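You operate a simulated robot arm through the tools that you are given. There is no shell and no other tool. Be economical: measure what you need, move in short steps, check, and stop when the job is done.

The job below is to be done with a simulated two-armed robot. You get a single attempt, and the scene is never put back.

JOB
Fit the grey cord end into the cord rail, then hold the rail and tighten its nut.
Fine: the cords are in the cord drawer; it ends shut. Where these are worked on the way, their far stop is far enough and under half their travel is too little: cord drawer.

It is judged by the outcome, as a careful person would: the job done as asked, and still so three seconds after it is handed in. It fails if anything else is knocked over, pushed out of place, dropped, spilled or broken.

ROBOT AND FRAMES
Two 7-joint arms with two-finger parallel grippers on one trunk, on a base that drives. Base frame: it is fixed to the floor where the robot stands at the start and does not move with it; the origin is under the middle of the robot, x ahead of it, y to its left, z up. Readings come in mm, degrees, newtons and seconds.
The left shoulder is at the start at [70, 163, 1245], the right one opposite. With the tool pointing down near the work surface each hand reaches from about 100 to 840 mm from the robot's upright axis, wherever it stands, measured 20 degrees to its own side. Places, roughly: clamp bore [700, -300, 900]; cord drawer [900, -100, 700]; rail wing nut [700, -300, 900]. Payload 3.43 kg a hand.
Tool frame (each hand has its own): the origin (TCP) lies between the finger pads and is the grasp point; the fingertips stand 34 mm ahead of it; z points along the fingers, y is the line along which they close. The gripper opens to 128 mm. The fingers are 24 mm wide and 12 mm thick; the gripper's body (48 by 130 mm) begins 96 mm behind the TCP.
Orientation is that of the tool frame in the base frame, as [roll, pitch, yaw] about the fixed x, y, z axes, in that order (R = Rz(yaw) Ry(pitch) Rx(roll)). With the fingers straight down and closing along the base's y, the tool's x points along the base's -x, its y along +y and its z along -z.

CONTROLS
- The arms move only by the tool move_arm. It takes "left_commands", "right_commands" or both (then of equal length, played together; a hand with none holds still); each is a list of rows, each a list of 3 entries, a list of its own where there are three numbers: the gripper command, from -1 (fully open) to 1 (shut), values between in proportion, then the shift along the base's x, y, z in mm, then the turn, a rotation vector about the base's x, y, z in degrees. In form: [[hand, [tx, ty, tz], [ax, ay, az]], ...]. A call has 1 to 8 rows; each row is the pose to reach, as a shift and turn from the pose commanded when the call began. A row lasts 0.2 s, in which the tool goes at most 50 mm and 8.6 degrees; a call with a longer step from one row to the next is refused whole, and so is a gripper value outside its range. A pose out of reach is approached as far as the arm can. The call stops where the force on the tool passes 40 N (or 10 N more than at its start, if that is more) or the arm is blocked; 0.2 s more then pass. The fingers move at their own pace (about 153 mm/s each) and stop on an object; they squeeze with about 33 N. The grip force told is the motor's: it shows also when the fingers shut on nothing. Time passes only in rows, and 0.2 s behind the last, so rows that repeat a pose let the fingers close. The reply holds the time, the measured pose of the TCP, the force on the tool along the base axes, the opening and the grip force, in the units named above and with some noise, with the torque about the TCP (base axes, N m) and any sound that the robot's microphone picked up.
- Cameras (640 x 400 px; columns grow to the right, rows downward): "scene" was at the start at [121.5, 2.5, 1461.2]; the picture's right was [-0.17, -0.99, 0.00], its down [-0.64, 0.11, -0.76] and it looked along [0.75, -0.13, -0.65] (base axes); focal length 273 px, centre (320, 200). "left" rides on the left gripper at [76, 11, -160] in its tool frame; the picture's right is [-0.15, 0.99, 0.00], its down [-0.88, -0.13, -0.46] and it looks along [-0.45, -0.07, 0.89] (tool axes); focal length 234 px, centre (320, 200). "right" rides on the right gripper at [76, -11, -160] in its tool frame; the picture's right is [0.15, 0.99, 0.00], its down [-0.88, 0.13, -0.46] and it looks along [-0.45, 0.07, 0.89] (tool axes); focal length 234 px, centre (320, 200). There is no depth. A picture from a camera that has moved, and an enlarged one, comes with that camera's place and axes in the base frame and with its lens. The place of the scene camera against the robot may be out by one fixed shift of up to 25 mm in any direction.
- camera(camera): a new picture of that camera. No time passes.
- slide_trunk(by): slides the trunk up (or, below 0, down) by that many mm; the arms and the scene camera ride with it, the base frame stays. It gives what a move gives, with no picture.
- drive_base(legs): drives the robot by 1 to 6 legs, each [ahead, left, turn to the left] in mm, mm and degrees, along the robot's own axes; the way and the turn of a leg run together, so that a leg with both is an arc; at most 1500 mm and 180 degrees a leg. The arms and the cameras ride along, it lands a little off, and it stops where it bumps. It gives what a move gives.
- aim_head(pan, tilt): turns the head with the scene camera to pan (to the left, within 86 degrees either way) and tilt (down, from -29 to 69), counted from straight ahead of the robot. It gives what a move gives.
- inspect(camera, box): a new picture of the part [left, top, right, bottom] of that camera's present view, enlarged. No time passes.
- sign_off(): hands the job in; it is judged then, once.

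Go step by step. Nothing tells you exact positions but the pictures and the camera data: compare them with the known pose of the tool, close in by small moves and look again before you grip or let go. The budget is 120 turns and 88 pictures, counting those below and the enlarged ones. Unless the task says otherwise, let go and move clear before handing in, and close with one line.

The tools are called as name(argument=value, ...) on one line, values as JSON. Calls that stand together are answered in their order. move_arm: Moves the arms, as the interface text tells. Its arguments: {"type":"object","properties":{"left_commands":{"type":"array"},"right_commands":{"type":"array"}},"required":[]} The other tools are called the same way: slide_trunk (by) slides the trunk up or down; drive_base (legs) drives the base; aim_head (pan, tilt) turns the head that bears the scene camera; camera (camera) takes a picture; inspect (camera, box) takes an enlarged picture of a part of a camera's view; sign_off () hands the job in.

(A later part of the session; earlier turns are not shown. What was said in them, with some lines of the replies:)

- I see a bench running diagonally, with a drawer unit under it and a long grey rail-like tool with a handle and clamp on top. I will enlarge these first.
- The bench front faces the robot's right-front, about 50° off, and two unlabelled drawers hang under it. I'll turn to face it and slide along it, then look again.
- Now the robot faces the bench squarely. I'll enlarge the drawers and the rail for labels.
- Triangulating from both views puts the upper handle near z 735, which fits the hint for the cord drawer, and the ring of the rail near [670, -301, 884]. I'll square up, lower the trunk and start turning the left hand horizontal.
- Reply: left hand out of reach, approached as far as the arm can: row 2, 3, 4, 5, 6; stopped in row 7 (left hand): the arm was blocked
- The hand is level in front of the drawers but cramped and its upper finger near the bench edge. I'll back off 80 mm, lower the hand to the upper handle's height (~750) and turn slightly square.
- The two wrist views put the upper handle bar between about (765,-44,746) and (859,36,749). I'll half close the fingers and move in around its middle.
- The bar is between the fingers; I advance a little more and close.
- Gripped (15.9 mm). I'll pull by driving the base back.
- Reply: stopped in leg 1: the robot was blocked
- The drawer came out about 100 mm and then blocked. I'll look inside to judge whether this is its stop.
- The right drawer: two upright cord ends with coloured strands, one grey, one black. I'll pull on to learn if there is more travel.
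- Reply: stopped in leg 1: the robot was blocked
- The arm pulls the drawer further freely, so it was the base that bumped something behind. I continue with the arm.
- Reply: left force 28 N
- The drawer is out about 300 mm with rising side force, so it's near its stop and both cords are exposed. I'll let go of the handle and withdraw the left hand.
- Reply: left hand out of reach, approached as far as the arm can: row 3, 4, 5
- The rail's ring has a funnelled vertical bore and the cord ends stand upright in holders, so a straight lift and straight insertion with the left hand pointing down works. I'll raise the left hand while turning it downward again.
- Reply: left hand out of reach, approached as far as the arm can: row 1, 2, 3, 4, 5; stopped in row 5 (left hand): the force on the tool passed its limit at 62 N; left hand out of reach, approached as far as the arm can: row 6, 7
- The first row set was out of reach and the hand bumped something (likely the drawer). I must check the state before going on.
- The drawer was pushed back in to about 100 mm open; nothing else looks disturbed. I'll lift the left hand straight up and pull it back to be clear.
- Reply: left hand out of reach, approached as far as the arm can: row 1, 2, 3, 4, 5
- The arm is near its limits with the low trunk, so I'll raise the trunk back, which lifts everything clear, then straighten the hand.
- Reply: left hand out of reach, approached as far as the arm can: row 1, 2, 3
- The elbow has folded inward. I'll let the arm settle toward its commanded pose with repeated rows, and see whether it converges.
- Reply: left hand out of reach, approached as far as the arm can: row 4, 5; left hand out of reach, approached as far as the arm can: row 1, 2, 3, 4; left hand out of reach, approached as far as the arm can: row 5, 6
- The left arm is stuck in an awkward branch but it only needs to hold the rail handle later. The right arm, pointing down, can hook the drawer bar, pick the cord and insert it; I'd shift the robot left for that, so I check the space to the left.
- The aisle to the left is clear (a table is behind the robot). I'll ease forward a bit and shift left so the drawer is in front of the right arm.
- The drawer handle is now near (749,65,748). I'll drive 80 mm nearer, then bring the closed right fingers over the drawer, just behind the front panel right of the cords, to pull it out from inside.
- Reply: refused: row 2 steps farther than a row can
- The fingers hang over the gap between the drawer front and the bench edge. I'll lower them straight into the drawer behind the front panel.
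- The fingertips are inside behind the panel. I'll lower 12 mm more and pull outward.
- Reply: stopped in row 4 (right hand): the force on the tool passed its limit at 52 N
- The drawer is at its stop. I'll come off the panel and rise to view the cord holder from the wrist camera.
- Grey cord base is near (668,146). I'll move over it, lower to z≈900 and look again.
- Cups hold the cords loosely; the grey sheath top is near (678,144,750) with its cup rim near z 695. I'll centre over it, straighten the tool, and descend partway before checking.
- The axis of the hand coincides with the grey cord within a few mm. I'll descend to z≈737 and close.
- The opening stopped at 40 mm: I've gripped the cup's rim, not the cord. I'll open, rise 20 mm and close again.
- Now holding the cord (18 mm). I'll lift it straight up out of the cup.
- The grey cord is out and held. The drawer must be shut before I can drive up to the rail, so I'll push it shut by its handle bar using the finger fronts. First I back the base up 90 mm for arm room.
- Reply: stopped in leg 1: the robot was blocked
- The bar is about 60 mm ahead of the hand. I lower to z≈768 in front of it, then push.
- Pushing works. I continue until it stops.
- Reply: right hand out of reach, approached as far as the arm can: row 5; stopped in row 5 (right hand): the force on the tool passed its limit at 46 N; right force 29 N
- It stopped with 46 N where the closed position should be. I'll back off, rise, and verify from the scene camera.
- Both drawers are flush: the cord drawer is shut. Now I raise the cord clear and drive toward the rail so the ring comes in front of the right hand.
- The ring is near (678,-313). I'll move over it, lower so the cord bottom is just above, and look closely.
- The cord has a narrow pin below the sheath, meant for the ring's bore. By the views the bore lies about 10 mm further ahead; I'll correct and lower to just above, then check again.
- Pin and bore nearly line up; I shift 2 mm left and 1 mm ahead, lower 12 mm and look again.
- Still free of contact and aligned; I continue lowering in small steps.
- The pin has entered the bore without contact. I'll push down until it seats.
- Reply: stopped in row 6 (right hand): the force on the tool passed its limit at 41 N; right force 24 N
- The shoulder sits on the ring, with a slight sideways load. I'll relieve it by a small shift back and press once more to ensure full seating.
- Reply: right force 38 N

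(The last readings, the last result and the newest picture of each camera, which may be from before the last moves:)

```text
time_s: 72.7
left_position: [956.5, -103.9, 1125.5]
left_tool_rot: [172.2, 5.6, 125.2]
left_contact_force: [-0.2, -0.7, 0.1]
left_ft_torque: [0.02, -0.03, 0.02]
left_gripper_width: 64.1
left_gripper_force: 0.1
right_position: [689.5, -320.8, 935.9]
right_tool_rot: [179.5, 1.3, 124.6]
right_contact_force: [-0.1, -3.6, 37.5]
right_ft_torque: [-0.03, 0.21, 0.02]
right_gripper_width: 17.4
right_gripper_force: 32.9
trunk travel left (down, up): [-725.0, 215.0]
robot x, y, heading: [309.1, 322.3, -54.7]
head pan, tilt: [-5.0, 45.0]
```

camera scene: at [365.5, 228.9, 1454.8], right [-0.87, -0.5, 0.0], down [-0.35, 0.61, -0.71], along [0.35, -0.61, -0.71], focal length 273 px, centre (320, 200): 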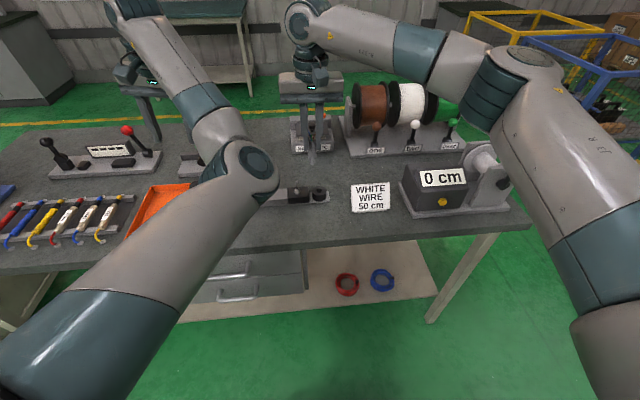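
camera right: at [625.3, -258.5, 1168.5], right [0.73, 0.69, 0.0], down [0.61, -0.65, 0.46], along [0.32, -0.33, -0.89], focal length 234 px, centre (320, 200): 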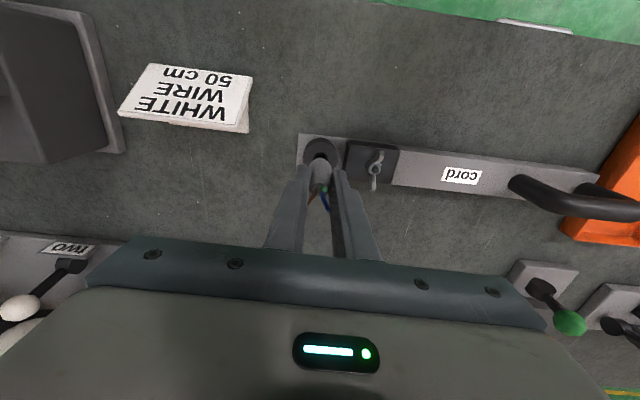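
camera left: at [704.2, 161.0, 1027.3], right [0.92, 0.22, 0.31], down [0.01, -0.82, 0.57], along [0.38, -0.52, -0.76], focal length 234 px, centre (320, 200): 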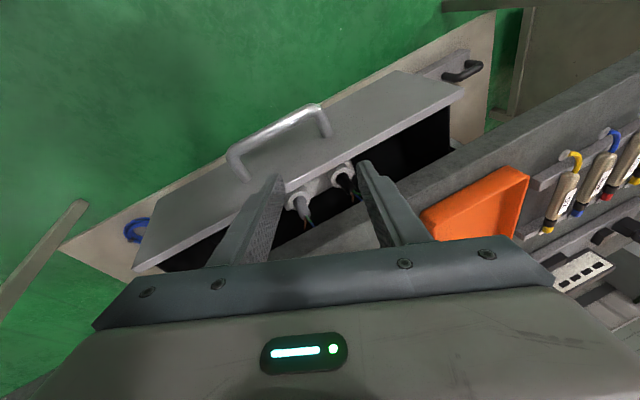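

Seated at 37 N with no further travel. I release gently and lift straight off.

move_arm(right_commands=[[0.6, [0, 0, 1], [0, 0, 0]], [0.4, [0, 0, 1], [0, 0, 0]], [0.4, [0, 0, 20], [0, 0, 0]], [0.4, [0, 0, 60], [0, 0, 0]], [0.4, [0, 0, 105], [0, 0, 0]], [0.4, [0, 0, 150], [0, 0, 0]]])

inspect(camera="scene", box=[280, 150, 360, 215])

camera(camera="right")

```text
time_s: 74.1
left_position: [958.2, -105.2, 1120.6]
left_tool_rot: [172.3, 5.4, 125.2]
left_contact_force: [-0.7, 0.0, 0.7]
left_ft_torque: [-0.05, -0.01, 0.03]
left_gripper_width: 64.2
left_gripper_force: 0.1
right_position: [689.2, -320.6, 1079.7]
right_tool_rot: [179.6, 0.8, 124.7]
right_contact_force: [-0.7, -0.4, 0.4]
right_ft_torque: [-0.03, -0.02, -0.01]
right_gripper_width: 38.2
right_gripper_force: 0.1
trunk travel left (down, up): [-725.0, 215.0]
robot x, y, heading: [309.6, 323.3, -54.7]
head pan, tilt: [-5.0, 45.0]
```

```text
6.15 times, centred on (320, 182) of scene
camera zoom: at [365.9, 229.2, 1454.6], right [-0.87, -0.5, 0.0], down [-0.35, 0.61, -0.71], along [0.35, -0.61, -0.71], focal length 1682 px, centre (320, 308)
```

zoom: 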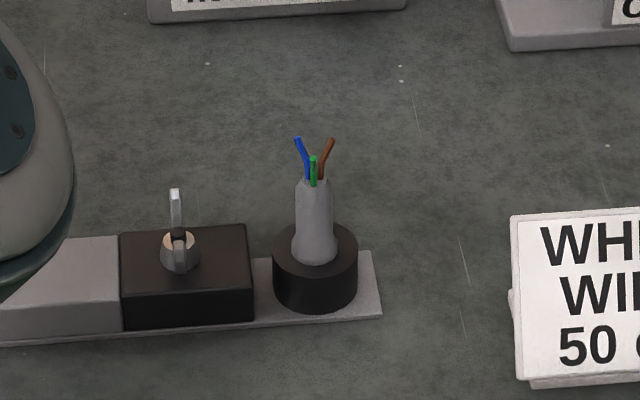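

```text
27 pictures are left
camera right: at [633.8, -265.0, 1239.0], right [0.73, 0.68, 0.0], down [0.6, -0.65, 0.47], along [0.32, -0.34, -0.88], focal length 234 px, centre (320, 200)
```

right: 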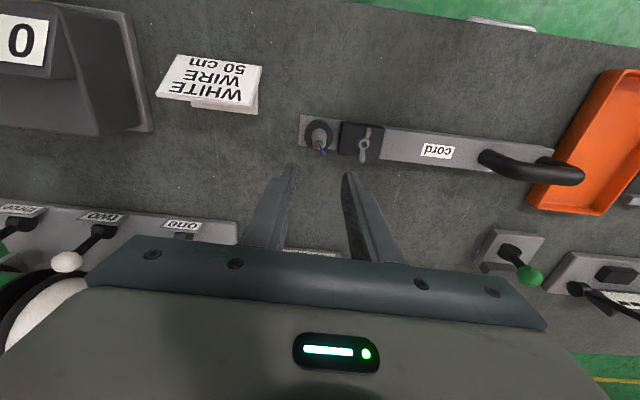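

The cord is seated upright in the ring. Next the left hand must hold the rail's handle, with its fingers closing across the bar. I'll shift the base slightly right and turn the left hand in free air first.

drive_base(legs=[[0, -35, 0]])

move_arm(left_commands=[[0, [0, 0, 0], [0, 0, 8.5]], [0, [0, 0, 0], [0, 0, 17]], [0, [0, 0, 0], [0, 0, 25.5]], [0, [0, 0, 0], [0, 0, 34]], [0, [0, 0, 0], [0, 0, 42.5]], [0, [0, 0, 0], [0, 0, 51]], [0, [0, 0, 0], [0, 0, 59.5]], [0, [0, 0, 0], [0, 0, 68]]])

```text
time_s: 74.9
left_position: [934.7, -122.3, 1120.2]
left_tool_rot: [172.6, 5.2, 125.4]
left_contact_force: [0.4, -0.2, 0.2]
left_ft_torque: [-0.06, 0.04, 0.0]
left_gripper_width: 64.2
left_gripper_force: 0.0
right_position: [667.3, -338.4, 1078.8]
right_tool_rot: [179.8, 0.8, 124.9]
right_contact_force: [-0.2, 0.6, -0.2]
right_ft_torque: [-0.05, 0.05, -0.01]
right_gripper_width: 38.3
right_gripper_force: 0.1
trunk travel left (down, up): [-725.0, 215.0]
robot x, y, heading: [279.4, 303.2, -54.8]
head pan, tilt: [-5.0, 45.0]
```

```text
time_s: 76.7
left_position: [932.0, -123.1, 1121.6]
left_tool_rot: [172.2, 5.4, -166.6]
left_contact_force: [0.3, 0.2, -0.2]
left_ft_torque: [0.0, 0.02, 0.01]
left_gripper_width: 64.3
left_gripper_force: 0.0
right_position: [664.7, -339.8, 1078.5]
right_tool_rot: [179.6, 0.9, 125.0]
right_contact_force: [1.1, -0.2, -0.3]
right_ft_torque: [0.01, 0.04, 0.02]
right_gripper_width: 38.3
right_gripper_force: 0.0
trunk travel left (down, up): [-725.0, 215.0]
robot x, y, heading: [281.3, 306.2, -54.8]
head pan, tilt: [-5.0, 45.0]
```

move_arm(left_commands=[[0, [0, 0, 0], [-4.3, 1.7, 0]], [0, [0, 0, 0], [-8.7, 3.3, 0]]])

move_arm(left_commands=[[0, [0, 0, 0], [0, 0, 7.3]], [0, [0, 0, 0], [0, 0, 14.6]], [0, [0, 0, 0], [0, 0, 22]]])

camera(camera="left")

```text
time_s: 77.3
left_position: [931.8, -123.8, 1120.9]
left_tool_rot: [-180.0, 0.1, -166.3]
left_contact_force: [-0.1, -0.3, -0.2]
left_ft_torque: [-0.01, -0.02, -0.03]
left_gripper_width: 63.9
left_gripper_force: 0.0
right_position: [664.5, -339.6, 1079.9]
right_tool_rot: [179.5, 0.8, 124.9]
right_contact_force: [0.5, 0.1, -0.5]
right_ft_torque: [0.0, 0.0, 0.0]
right_gripper_width: 38.4
right_gripper_force: 0.0
trunk travel left (down, up): [-725.0, 215.0]
robot x, y, heading: [283.6, 302.1, -55.0]
head pan, tilt: [-5.0, 45.0]
```

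```text
time_s: 78.1
left_position: [932.7, -124.1, 1121.4]
left_tool_rot: [179.9, 0.1, -144.2]
left_contact_force: [0.0, -0.5, 0.4]
left_ft_torque: [0.03, -0.02, -0.02]
left_gripper_width: 64.2
left_gripper_force: 0.0
right_position: [663.8, -338.4, 1079.0]
right_tool_rot: [179.6, 0.8, 124.9]
right_contact_force: [0.3, 0.1, 0.6]
right_ft_torque: [0.04, 0.0, 0.0]
right_gripper_width: 38.5
right_gripper_force: 0.1
trunk travel left (down, up): [-725.0, 215.0]
robot x, y, heading: [280.6, 300.9, -54.9]
head pan, tilt: [-5.0, 45.0]
```

```text
26 pictures are left
camera left: at [863.5, -160.9, 1281.0], right [-0.46, 0.89, 0.0], down [0.79, 0.41, 0.46], along [0.41, 0.21, -0.89], focal length 234 px, centre (320, 200)
```

left: 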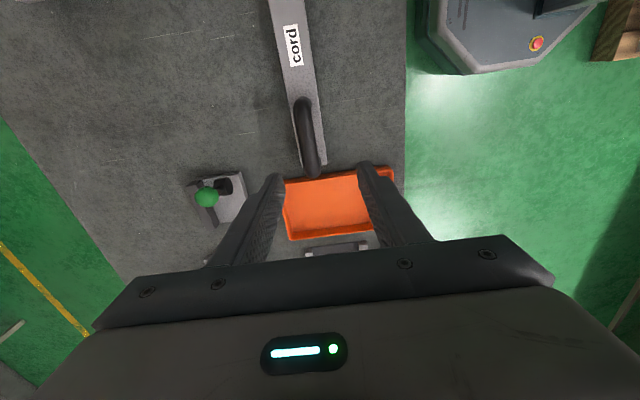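

The left hand turned fine and the handle lies roughly between its fingers, about 20 mm ahead. I'll shift over the bar and lower partway.

move_arm(left_commands=[[0, [10, -5, -20], [0, 0, 0]], [0, [22, -9, -55], [0, 0, 0]], [0, [22, -9, -90], [0, 0, 0]], [0, [22, -9, -120], [0, 0, 0]]])

camera(camera="left")

```text
time_s: 79.1
left_position: [953.9, -132.3, 1000.1]
left_tool_rot: [179.9, 0.1, -144.3]
left_contact_force: [0.3, -0.1, 0.3]
left_ft_torque: [0.01, 0.04, -0.02]
left_gripper_width: 63.9
left_gripper_force: 0.0
right_position: [663.4, -340.7, 1078.5]
right_tool_rot: [179.6, 0.9, 124.9]
right_contact_force: [0.1, 1.6, 0.1]
right_ft_torque: [0.01, 0.03, 0.04]
right_gripper_width: 38.3
right_gripper_force: 0.0
trunk travel left (down, up): [-725.0, 215.0]
robot x, y, heading: [278.4, 303.2, -54.8]
head pan, tilt: [-5.0, 45.0]
```

```text
25 pictures are left
camera left: at [885.8, -169.8, 1161.0], right [-0.46, 0.89, 0.0], down [0.79, 0.41, 0.46], along [0.41, 0.21, -0.89], focal length 234 px, centre (320, 200)
```

left: 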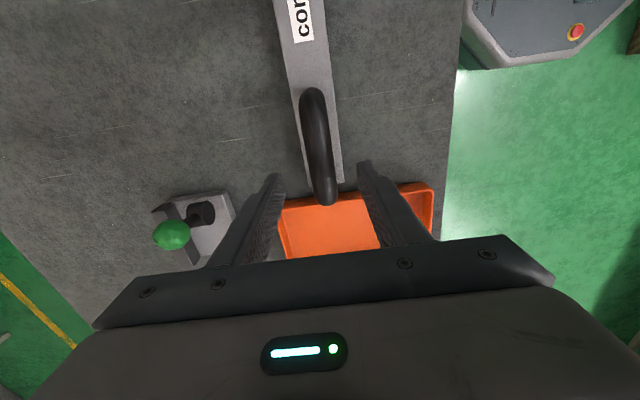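

The bar is centred between the fingers. I lower 72 mm and close on it.

move_arm(left_commands=[[0, [0, 0, -30], [0, 0, 0]], [0, [0, 0, -55], [0, 0, 0]], [0, [0, 0, -72], [0, 0, 0]], [0.5, [0, 0, -72], [0, 0, 0]], [1, [0, 0, -72], [0, 0, 0]], [1, [0, 0, -72], [0, 0, 0]]])

camera(camera="left")

```text
time_s: 80.5
left_position: [954.5, -134.0, 928.6]
left_tool_rot: [179.9, 0.2, -144.3]
left_contact_force: [0.8, -0.1, -0.3]
left_ft_torque: [-0.12, -0.04, 0.27]
left_gripper_width: 25.3
left_gripper_force: 33.2
right_position: [663.9, -340.5, 1079.9]
right_tool_rot: [179.6, 0.8, 125.0]
right_contact_force: [-0.1, -0.9, 1.0]
right_ft_torque: [0.02, 0.01, -0.03]
right_gripper_width: 38.3
right_gripper_force: 0.0
trunk travel left (down, up): [-725.0, 215.0]
robot x, y, heading: [279.5, 303.0, -55.1]
head pan, tilt: [-5.0, 45.0]
```

```text
24 pictures are left
camera left: at [885.8, -170.2, 1088.7], right [-0.46, 0.89, 0.0], down [0.79, 0.41, 0.46], along [0.41, 0.21, -0.89], focal length 234 px, centre (320, 200)
```

left: 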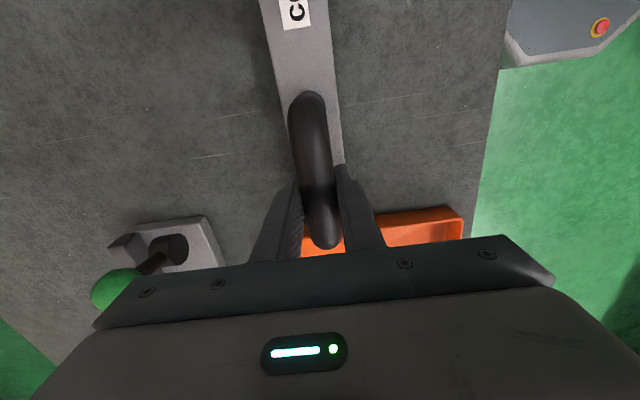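

The left hand holds the handle firmly. The wing nut is near (747,-283,885) with wings roughly along the robot's forward axis; I bring the right hand above it, turned about −15°, and look.

move_arm(left_commands=[[1, [0, 0, 0], [0, 0, 0]], [1, [0, 0, 0], [0, 0, 0]], [1, [0, 0, 0], [0, 0, 0]]], right_commands=[[0.4, [28, 19, -10], [0, 0, -5]], [0.4, [56, 38, -25], [0, 0, -10]], [0.4, [83, 57, -45], [0, 0, -15]]])

camera(camera="right")

camera(camera="scene")

```text
time_s: 81.3
left_position: [954.4, -133.6, 929.2]
left_tool_rot: [-180.0, 0.1, -144.2]
left_contact_force: [1.0, -0.7, -0.2]
left_ft_torque: [0.27, -0.58, -0.02]
left_gripper_width: 25.3
left_gripper_force: 33.4
right_position: [747.3, -281.9, 1034.7]
right_tool_rot: [179.5, 0.8, 109.8]
right_contact_force: [0.1, 0.7, -0.5]
right_ft_torque: [-0.02, 0.02, -0.02]
right_gripper_width: 38.3
right_gripper_force: 0.0
trunk travel left (down, up): [-725.0, 215.0]
robot x, y, heading: [284.3, 305.8, -54.6]
head pan, tilt: [-5.0, 45.0]
```

```text
23 pictures are left
camera right: at [708.4, -213.4, 1193.8], right [0.88, 0.47, 0.0], down [0.42, -0.78, 0.47], along [0.23, -0.41, -0.88], focal length 234 px, centre (320, 200)
```

right: 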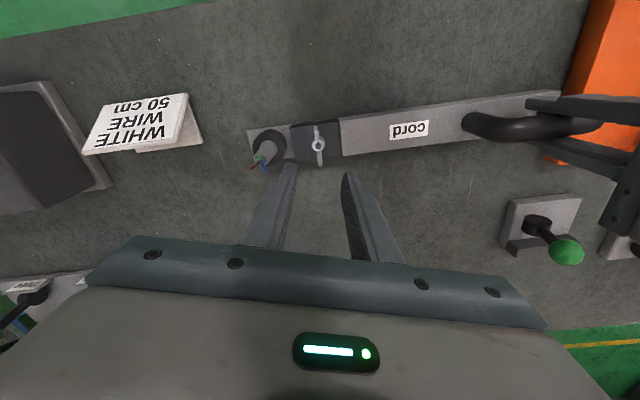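

```text
22 pictures are left
camera scene: at [339.6, 210.1, 1454.7], right [-0.86, -0.5, 0.0], down [-0.36, 0.61, -0.71], along [0.35, -0.61, -0.71], focal length 273 px, centre (320, 200)
```

scene: 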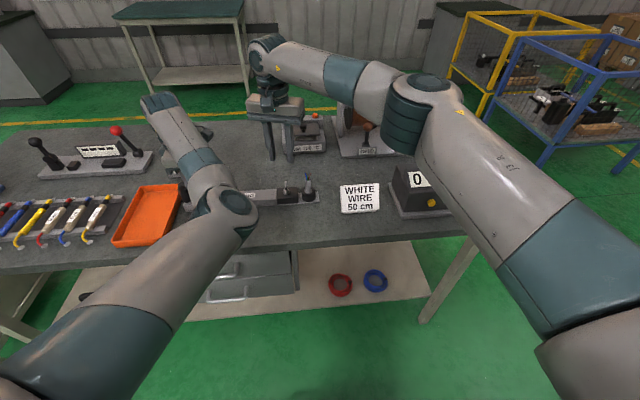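

The wings line up with the finger planes. I'll lower to just above the nut and check alignment enlarged.

move_arm(right_commands=[[0.4, [-1, -3.5, -35], [0, 0, 0]], [0.4, [-1.5, -3.5, -72], [0, 0, 0]]])

inspect(camera="right", box=[270, 100, 390, 180])

inspect(camera="scene", box=[255, 140, 335, 210])

```text
time_s: 81.9
left_position: [954.3, -134.2, 929.6]
left_tool_rot: [179.9, 0.1, -144.3]
left_contact_force: [-0.2, -0.4, -0.2]
left_ft_torque: [-0.07, -0.01, 0.06]
left_gripper_width: 25.4
left_gripper_force: 32.7
right_position: [744.7, -286.6, 962.4]
right_tool_rot: [179.7, 0.9, 109.8]
right_contact_force: [0.2, 0.5, 0.3]
right_ft_torque: [0.0, 0.02, 0.0]
right_gripper_width: 38.2
right_gripper_force: 0.0
trunk travel left (down, up): [-725.0, 215.0]
robot x, y, heading: [282.9, 301.0, -55.1]
head pan, tilt: [-5.0, 45.0]
```

```text
5.00 times, centred on (330, 140) of right
camera zoom: at [705.7, -218.5, 1121.4], right [0.88, 0.47, 0.01], down [0.42, -0.78, 0.47], along [0.23, -0.41, -0.88], focal length 1171 px, centre (270, 500)
```

zoom: 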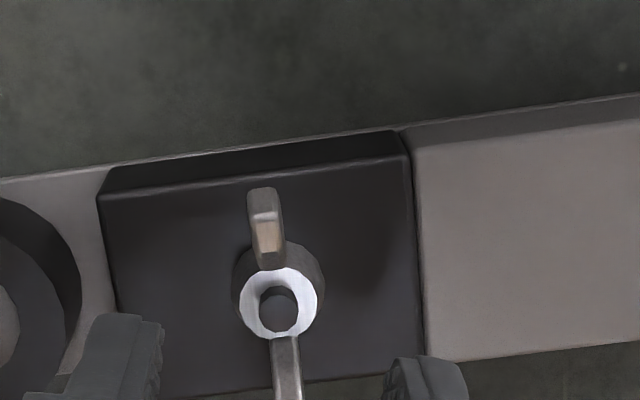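

```text
5.71 times, centred on (295, 175) of scene
camera zoom: at [338.6, 208.7, 1454.7], right [-0.86, -0.5, 0.0], down [-0.36, 0.61, -0.71], along [0.35, -0.61, -0.71], focal length 1562 px, centre (463, 343)
```

zoom: 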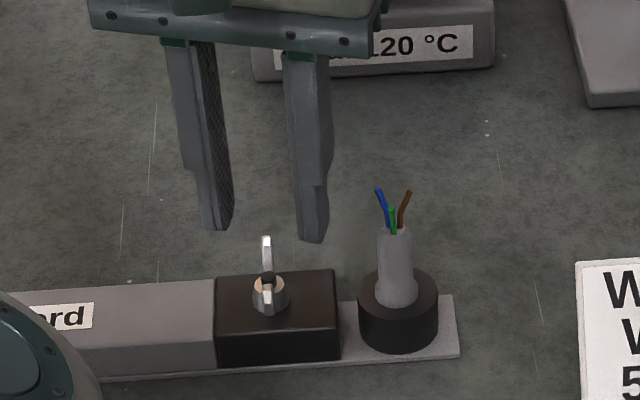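

Aligned. I lower so the fingertips flank the wings, then close.

move_arm(right_commands=[[0.4, [0.5, 0, -20], [0, 0, 0]], [0.4, [0.5, 0, -40], [0, 0, 0]], [0.4, [0.5, 0, -50], [0, 0, 0]], [0.7, [0.5, 0, -50], [0, 0, 0]], [1, [0.5, 0, -50], [0, 0, 0]], [1, [0.5, 0, -50], [0, 0, 0]]])

inspect(camera="scene", box=[255, 140, 335, 210])

```text
time_s: 83.3
left_position: [953.6, -132.6, 928.9]
left_tool_rot: [179.9, 0.0, -144.4]
left_contact_force: [-1.7, 0.6, -4.4]
left_ft_torque: [-0.05, 0.04, 0.08]
left_gripper_width: 25.3
left_gripper_force: 32.7
right_position: [746.5, -285.9, 914.0]
right_tool_rot: [179.4, 1.1, 109.9]
right_contact_force: [7.1, -4.2, 23.2]
right_ft_torque: [-0.02, -0.03, -0.2]
right_gripper_width: 18.3
right_gripper_force: 33.2
trunk travel left (down, up): [-725.0, 215.0]
robot x, y, heading: [284.0, 301.5, -54.7]
head pan, tilt: [-5.0, 45.0]
```

```text
5.71 times, centred on (295, 175) of scene
camera zoom: at [338.3, 210.4, 1454.9], right [-0.86, -0.5, 0.0], down [-0.36, 0.61, -0.71], along [0.36, -0.61, -0.71], focal length 1562 px, centre (463, 343)
```

zoom: 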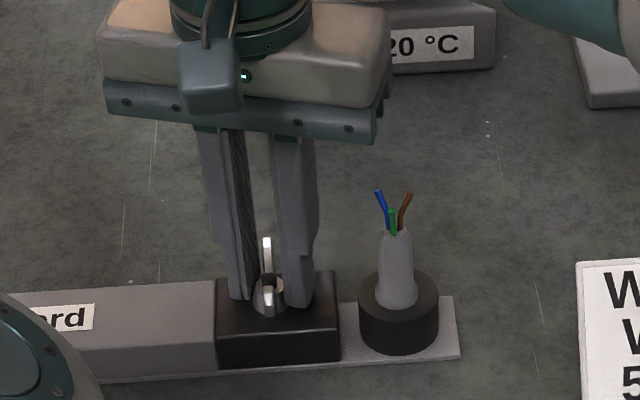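

I've gripped the hub base and the tips press on the block. I'll open, rise 9 mm and close on the wings instead.

move_arm(right_commands=[[0.6, [0, 0, 0], [0, 0, 0]], [0.6, [0, 0, 11], [0, 0, 0]], [1, [0, 0, 11], [0, 0, 0]], [1, [0, 0, 11], [0, 0, 0]]])

```text
time_s: 84.3
left_position: [953.5, -134.6, 929.2]
left_tool_rot: [180.0, 0.1, -144.3]
left_contact_force: [-4.6, -2.7, 5.6]
left_ft_torque: [-0.51, 0.72, 0.06]
left_gripper_width: 25.2
left_gripper_force: 32.8
right_position: [745.5, -286.5, 921.0]
right_tool_rot: [179.6, 0.6, 109.9]
right_contact_force: [4.2, 3.8, -6.4]
right_ft_torque: [-0.17, 0.11, -0.11]
right_gripper_width: 18.5
right_gripper_force: 33.5
trunk travel left (down, up): [-725.0, 215.0]
robot x, y, heading: [281.5, 298.3, -54.8]
head pan, tilt: [-5.0, 45.0]
```

move_arm(right_commands=[[0.6, [0, 0, 0], [0, 0, 0]], [0.6, [0, 0, 8], [0, 0, 0]], [1, [0, 0, 8], [0, 0, 0]], [1, [0, 0, 8], [0, 0, 0]]])

inspect(camera="scene", box=[265, 155, 325, 205])

```text
time_s: 85.3
left_position: [953.8, -134.3, 929.5]
left_tool_rot: [180.0, 0.1, -144.3]
left_contact_force: [-1.9, 0.9, 4.5]
left_ft_torque: [0.35, -0.47, -0.16]
left_gripper_width: 25.1
left_gripper_force: 32.8
right_position: [744.9, -286.6, 931.3]
right_tool_rot: [179.6, 0.8, 110.0]
right_contact_force: [2.6, -0.7, 0.4]
right_ft_torque: [0.1, 0.04, 0.04]
right_gripper_width: 5.3
right_gripper_force: 32.8
trunk travel left (down, up): [-725.0, 215.0]
robot x, y, heading: [278.9, 306.1, -54.8]
head pan, tilt: [-5.0, 45.0]
```

```text
8.00 times, centred on (295, 180) of scene
camera zoom: at [338.0, 209.3, 1454.7], right [-0.86, -0.5, 0.0], down [-0.35, 0.61, -0.71], along [0.36, -0.61, -0.71], focal length 2187 px, centre (520, 360)
```

zoom: 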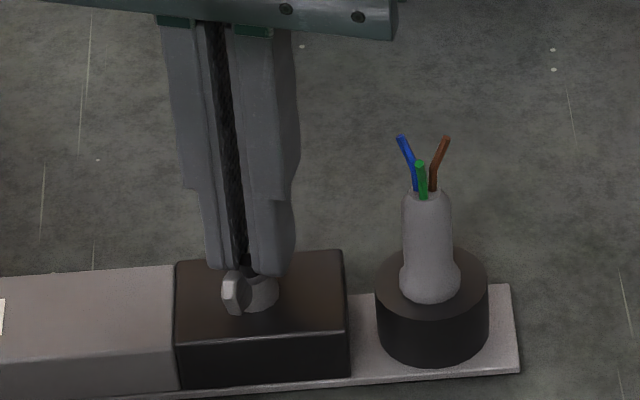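

Now clamped on the wings (5.3 mm). I turn clockwise about the vertical while the left hand holds the rail.

move_arm(left_commands=[[1, [0, 0, 0], [0, 0, 0]], [1, [0, 0, 0], [0, 0, 0]], [1, [0, 0, 0], [0, 0, 0]], [1, [0, 0, 0], [0, 0, 0]], [1, [0, 0, 0], [0, 0, 0]], [1, [0, 0, 0], [0, 0, 0]], [1, [0, 0, 0], [0, 0, 0]]], right_commands=[[1, [0, 0, 0], [0, 0, -8.5]], [1, [0, 0, 0], [0, 0, -17]], [1, [0, 0, 0], [0, 0, -25.5]], [1, [0, 0, 0], [0, 0, -34]], [1, [0, 0, 0], [0, 0, -42.5]], [1, [0, 0, 0], [0, 0, -51]], [1, [0, 0, 0], [0, 0, -59.5]]])

inspect(camera="scene", box=[265, 155, 325, 205])

```text
time_s: 86.9
left_position: [955.5, -134.1, 928.6]
left_tool_rot: [180.0, 0.2, -144.2]
left_contact_force: [9.7, 4.6, 5.7]
left_ft_torque: [-0.04, -0.16, 0.37]
left_gripper_width: 25.0
left_gripper_force: 33.3
right_position: [745.3, -287.5, 930.4]
right_tool_rot: [179.6, 1.0, 50.1]
right_contact_force: [-10.2, -5.2, -2.4]
right_ft_torque: [-0.59, 0.91, 0.06]
right_gripper_width: 5.4
right_gripper_force: 33.4
trunk travel left (down, up): [-725.0, 215.0]
robot x, y, heading: [281.7, 303.6, -54.7]
head pan, tilt: [-5.0, 45.0]
```

```text
8.00 times, centred on (295, 180) of scene
camera zoom: at [338.3, 208.9, 1454.6], right [-0.86, -0.5, 0.0], down [-0.36, 0.61, -0.71], along [0.35, -0.61, -0.71], focal length 2187 px, centre (520, 360)
```

zoom: 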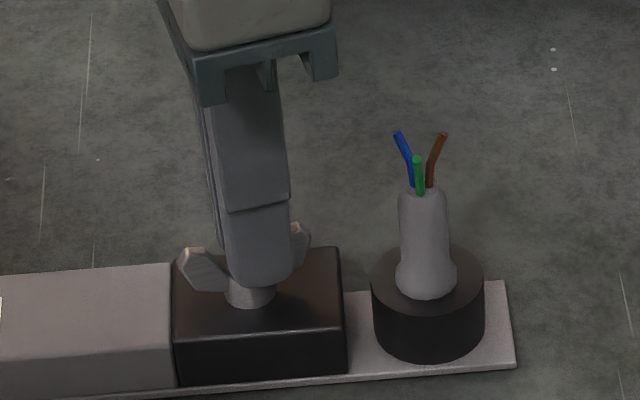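

The nut turns with the fingers. I continue clockwise.

move_arm(left_commands=[[1, [0, 0, 0], [0, 0, 0]], [1, [0, 0, 0], [0, 0, 0]], [1, [0, 0, 0], [0, 0, 0]], [1, [0, 0, 0], [0, 0, 0]], [1, [0, 0, 0], [0, 0, 0]], [1, [0, 0, 0], [0, 0, 0]], [1, [0, 0, 0], [0, 0, 0]]], right_commands=[[1, [0, 0, 0], [0, 0, -8.5]], [1, [0, 0, 0], [0, 0, -17]], [1, [0, 0, 0], [0, 0, -25.5]], [1, [0, 0, 0], [0, 0, -34]], [1, [0, 0, 0], [0, 0, -42.5]], [1, [0, 0, 0], [0, 0, -51]], [1, [0, 0, 0], [0, 0, -59.5]]])

```text
time_s: 88.5
left_position: [955.2, -133.3, 928.0]
left_tool_rot: [180.0, 0.3, -144.3]
left_contact_force: [16.9, 8.0, 5.0]
left_ft_torque: [-0.21, 0.22, 0.81]
left_gripper_width: 25.3
left_gripper_force: 33.6
right_position: [745.0, -286.9, 931.1]
right_tool_rot: [179.5, 0.8, -9.4]
right_contact_force: [-15.5, -7.0, -1.7]
right_ft_torque: [-0.25, 0.07, 0.0]
right_gripper_width: 5.4
right_gripper_force: 32.8
trunk travel left (down, up): [-725.0, 215.0]
robot x, y, heading: [279.1, 301.7, -54.7]
head pan, tilt: [-5.0, 45.0]
```

move_arm(left_commands=[[1, [0, 0, 0], [0, 0, 0]], [1, [0, 0, 0], [0, 0, 0]], [1, [0, 0, 0], [0, 0, 0]], [1, [0, 0, 0], [0, 0, 0]], [1, [0, 0, 0], [0, 0, 0]], [1, [0, 0, 0], [0, 0, 0]], [1, [0, 0, 0], [0, 0, 0]]], right_commands=[[1, [-1, -0.5, 0], [0, 0, -8.5]], [1, [-1, -0.5, 0], [0, 0, -17]], [1, [-1, -0.5, 0], [0, 0, -25.5]], [1, [-1, -0.5, 0], [0, 0, -34]], [1, [-1, -0.5, 0], [0, 0, -42.5]], [1, [-1, -0.5, 0], [0, 0, -51]], [1, [-1, -0.5, 0], [0, 0, -59.5]]])

inspect(camera="scene", box=[265, 155, 325, 205])

```text
time_s: 90.1
left_position: [951.5, -134.5, 928.6]
left_tool_rot: [180.0, 0.1, -144.4]
left_contact_force: [2.5, -3.4, 2.6]
left_ft_torque: [0.11, -0.24, 0.92]
left_gripper_width: 25.6
left_gripper_force: 33.1
right_position: [744.5, -288.1, 932.2]
right_tool_rot: [179.6, 0.9, -68.7]
right_contact_force: [-4.0, 4.0, -0.3]
right_ft_torque: [0.2, -0.08, 0.38]
right_gripper_width: 7.3
right_gripper_force: 33.0
trunk travel left (down, up): [-725.0, 215.0]
robot x, y, heading: [281.7, 299.9, -55.0]
head pan, tilt: [-5.0, 45.0]
```

```text
8.00 times, centred on (295, 180) of scene
camera zoom: at [337.7, 209.0, 1454.7], right [-0.86, -0.5, 0.0], down [-0.35, 0.61, -0.71], along [0.36, -0.61, -0.71], focal length 2187 px, centre (520, 360)
```

zoom: 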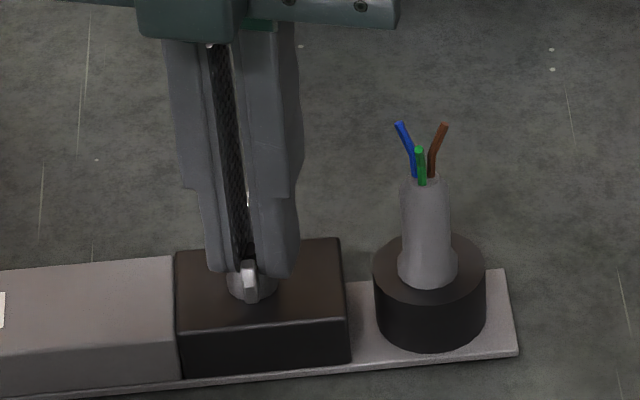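

Resistance has appeared (torque rising, wings bracing against the pads) after about 170°. I'll give a little more to confirm it is tight.

move_arm(left_commands=[[1, [0, 0, 0], [0, 0, 0]], [1, [0, 0, 0], [0, 0, 0]], [1, [0, 0, 0], [0, 0, 0]]], right_commands=[[1, [0, 0, 0], [0, 0, -6]], [1, [0, 0, 0], [0, 0, -12]], [1, [0, 0, 0], [0, 0, -12]]])

inspect(camera="scene", box=[265, 155, 325, 205])

```text
time_s: 90.9
left_position: [954.2, -133.4, 928.5]
left_tool_rot: [179.9, 0.2, -144.3]
left_contact_force: [6.1, -2.8, -2.1]
left_ft_torque: [0.46, -0.55, 0.9]
left_gripper_width: 25.7
left_gripper_force: 33.7
right_position: [745.4, -287.0, 932.4]
right_tool_rot: [179.5, 0.8, -80.7]
right_contact_force: [-7.8, 3.0, 1.6]
right_ft_torque: [0.17, -0.15, 0.9]
right_gripper_width: 8.8
right_gripper_force: 32.9
trunk travel left (down, up): [-725.0, 215.0]
robot x, y, heading: [283.1, 302.1, -54.9]
head pan, tilt: [-5.0, 45.0]
```

```text
8.00 times, centred on (295, 180) of scene
camera zoom: at [338.3, 208.8, 1454.6], right [-0.86, -0.5, 0.0], down [-0.36, 0.61, -0.71], along [0.35, -0.61, -0.71], focal length 2187 px, centre (520, 360)
```

zoom: 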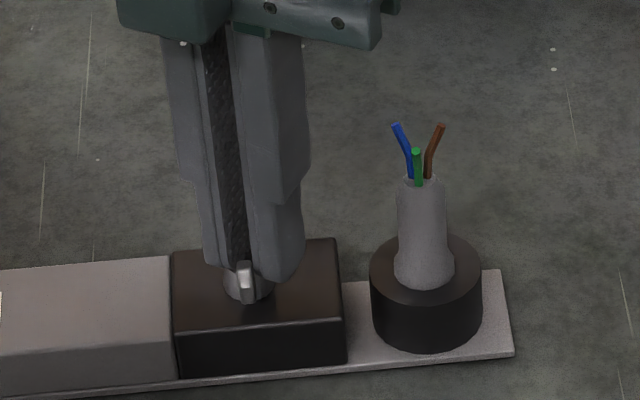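

The nut no longer moves while torque rose to 0.9 N·m: it is tight. I open the right fingers and lift straight up, then release the handle with the left.

move_arm(right_commands=[[0.8, [0, 0, 0], [0, 0, 0]], [0.6, [0, 0, 0], [0, 0, 0]], [0.6, [0, 0, 20], [0, 0, 0]], [0.6, [0, 0, 60], [0, 0, 0]], [0.6, [0, 0, 105], [0, 0, 0]], [0.6, [0, 0, 150], [0, 0, 0]]])

move_arm(left_commands=[[0.6, [0, 0, 0], [0, 0, 0]], [0.2, [0, 0, 0], [0, 0, 0]], [0.1, [0, 0, 20], [0, 0, 0]], [0.1, [0, 0, 60], [0, 0, 0]], [0.1, [0, 0, 105], [0, 0, 0]], [0.1, [0, 0, 150], [0, 0, 0]]])

camera(camera="scene")

inspect(camera="scene", box=[255, 155, 335, 205])

```text
time_s: 92.3
left_position: [955.0, -133.4, 929.5]
left_tool_rot: [180.0, 0.2, -144.3]
left_contact_force: [0.6, -0.3, -0.9]
left_ft_torque: [-0.25, 0.4, 0.12]
left_gripper_width: 25.6
left_gripper_force: 33.5
right_position: [743.4, -287.2, 1081.8]
right_tool_rot: [179.6, 0.7, -80.6]
right_contact_force: [-0.4, -0.6, -0.3]
right_ft_torque: [-0.03, 0.01, 0.02]
right_gripper_width: 25.5
right_gripper_force: 0.1
trunk travel left (down, up): [-725.0, 215.0]
robot x, y, heading: [278.5, 305.3, -54.7]
head pan, tilt: [-5.0, 45.0]
```

```text
time_s: 93.7
left_position: [951.4, -133.2, 1080.1]
left_tool_rot: [179.9, 0.2, -144.3]
left_contact_force: [0.0, -0.3, 0.0]
left_ft_torque: [-0.04, -0.02, -0.01]
left_gripper_width: 57.4
left_gripper_force: 0.2
right_position: [742.8, -286.5, 1081.4]
right_tool_rot: [179.6, 0.8, -80.5]
right_contact_force: [-0.4, 0.1, 1.0]
right_ft_torque: [-0.05, -0.02, -0.02]
right_gripper_width: 25.5
right_gripper_force: 0.1
trunk travel left (down, up): [-725.0, 215.0]
robot x, y, heading: [281.3, 304.2, -54.8]
head pan, tilt: [-5.0, 45.0]
```

```text
14 pictures are left
camera scene: at [336.9, 209.5, 1454.7], right [-0.86, -0.5, 0.0], down [-0.35, 0.61, -0.71], along [0.36, -0.61, -0.71], focal length 273 px, centre (320, 200)
```

scene: 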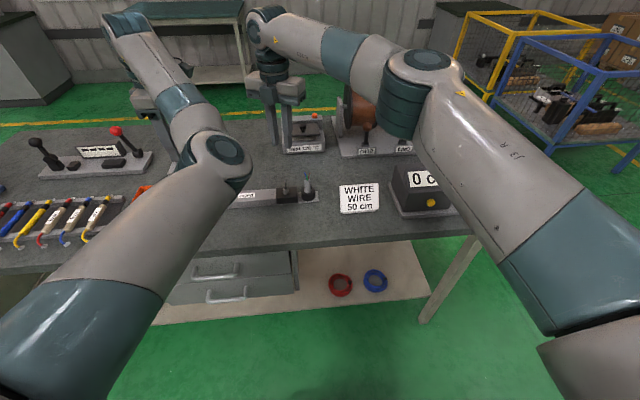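

```text
8.00 times, centred on (295, 180) of scene
camera zoom: at [336.9, 209.5, 1454.7], right [-0.86, -0.5, 0.0], down [-0.35, 0.61, -0.71], along [0.36, -0.61, -0.71], focal length 2187 px, centre (520, 360)
```

zoom: 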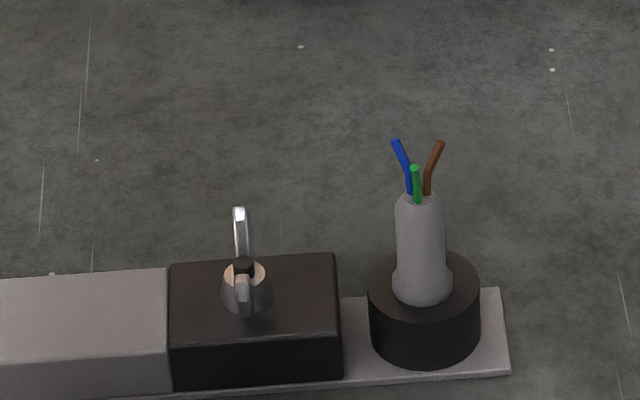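

The grey cord stands in the rail, its nut is tight, the cord drawer is shut and both hands are clear, so I hand the job in.

sign_off()

```text
The job is handed in.
```

The grey cord end is seated in the cord rail's ring. I turned the wing nut clockwise about 170° while the left hand held the rail, until it stopped moving (about 0.9 N·m). The cord drawer is shut and both hands are clear, but the left hand bumped something, probably the open drawer, with about 62 N and pushed the drawer partly back in; I saw nothing else moved.
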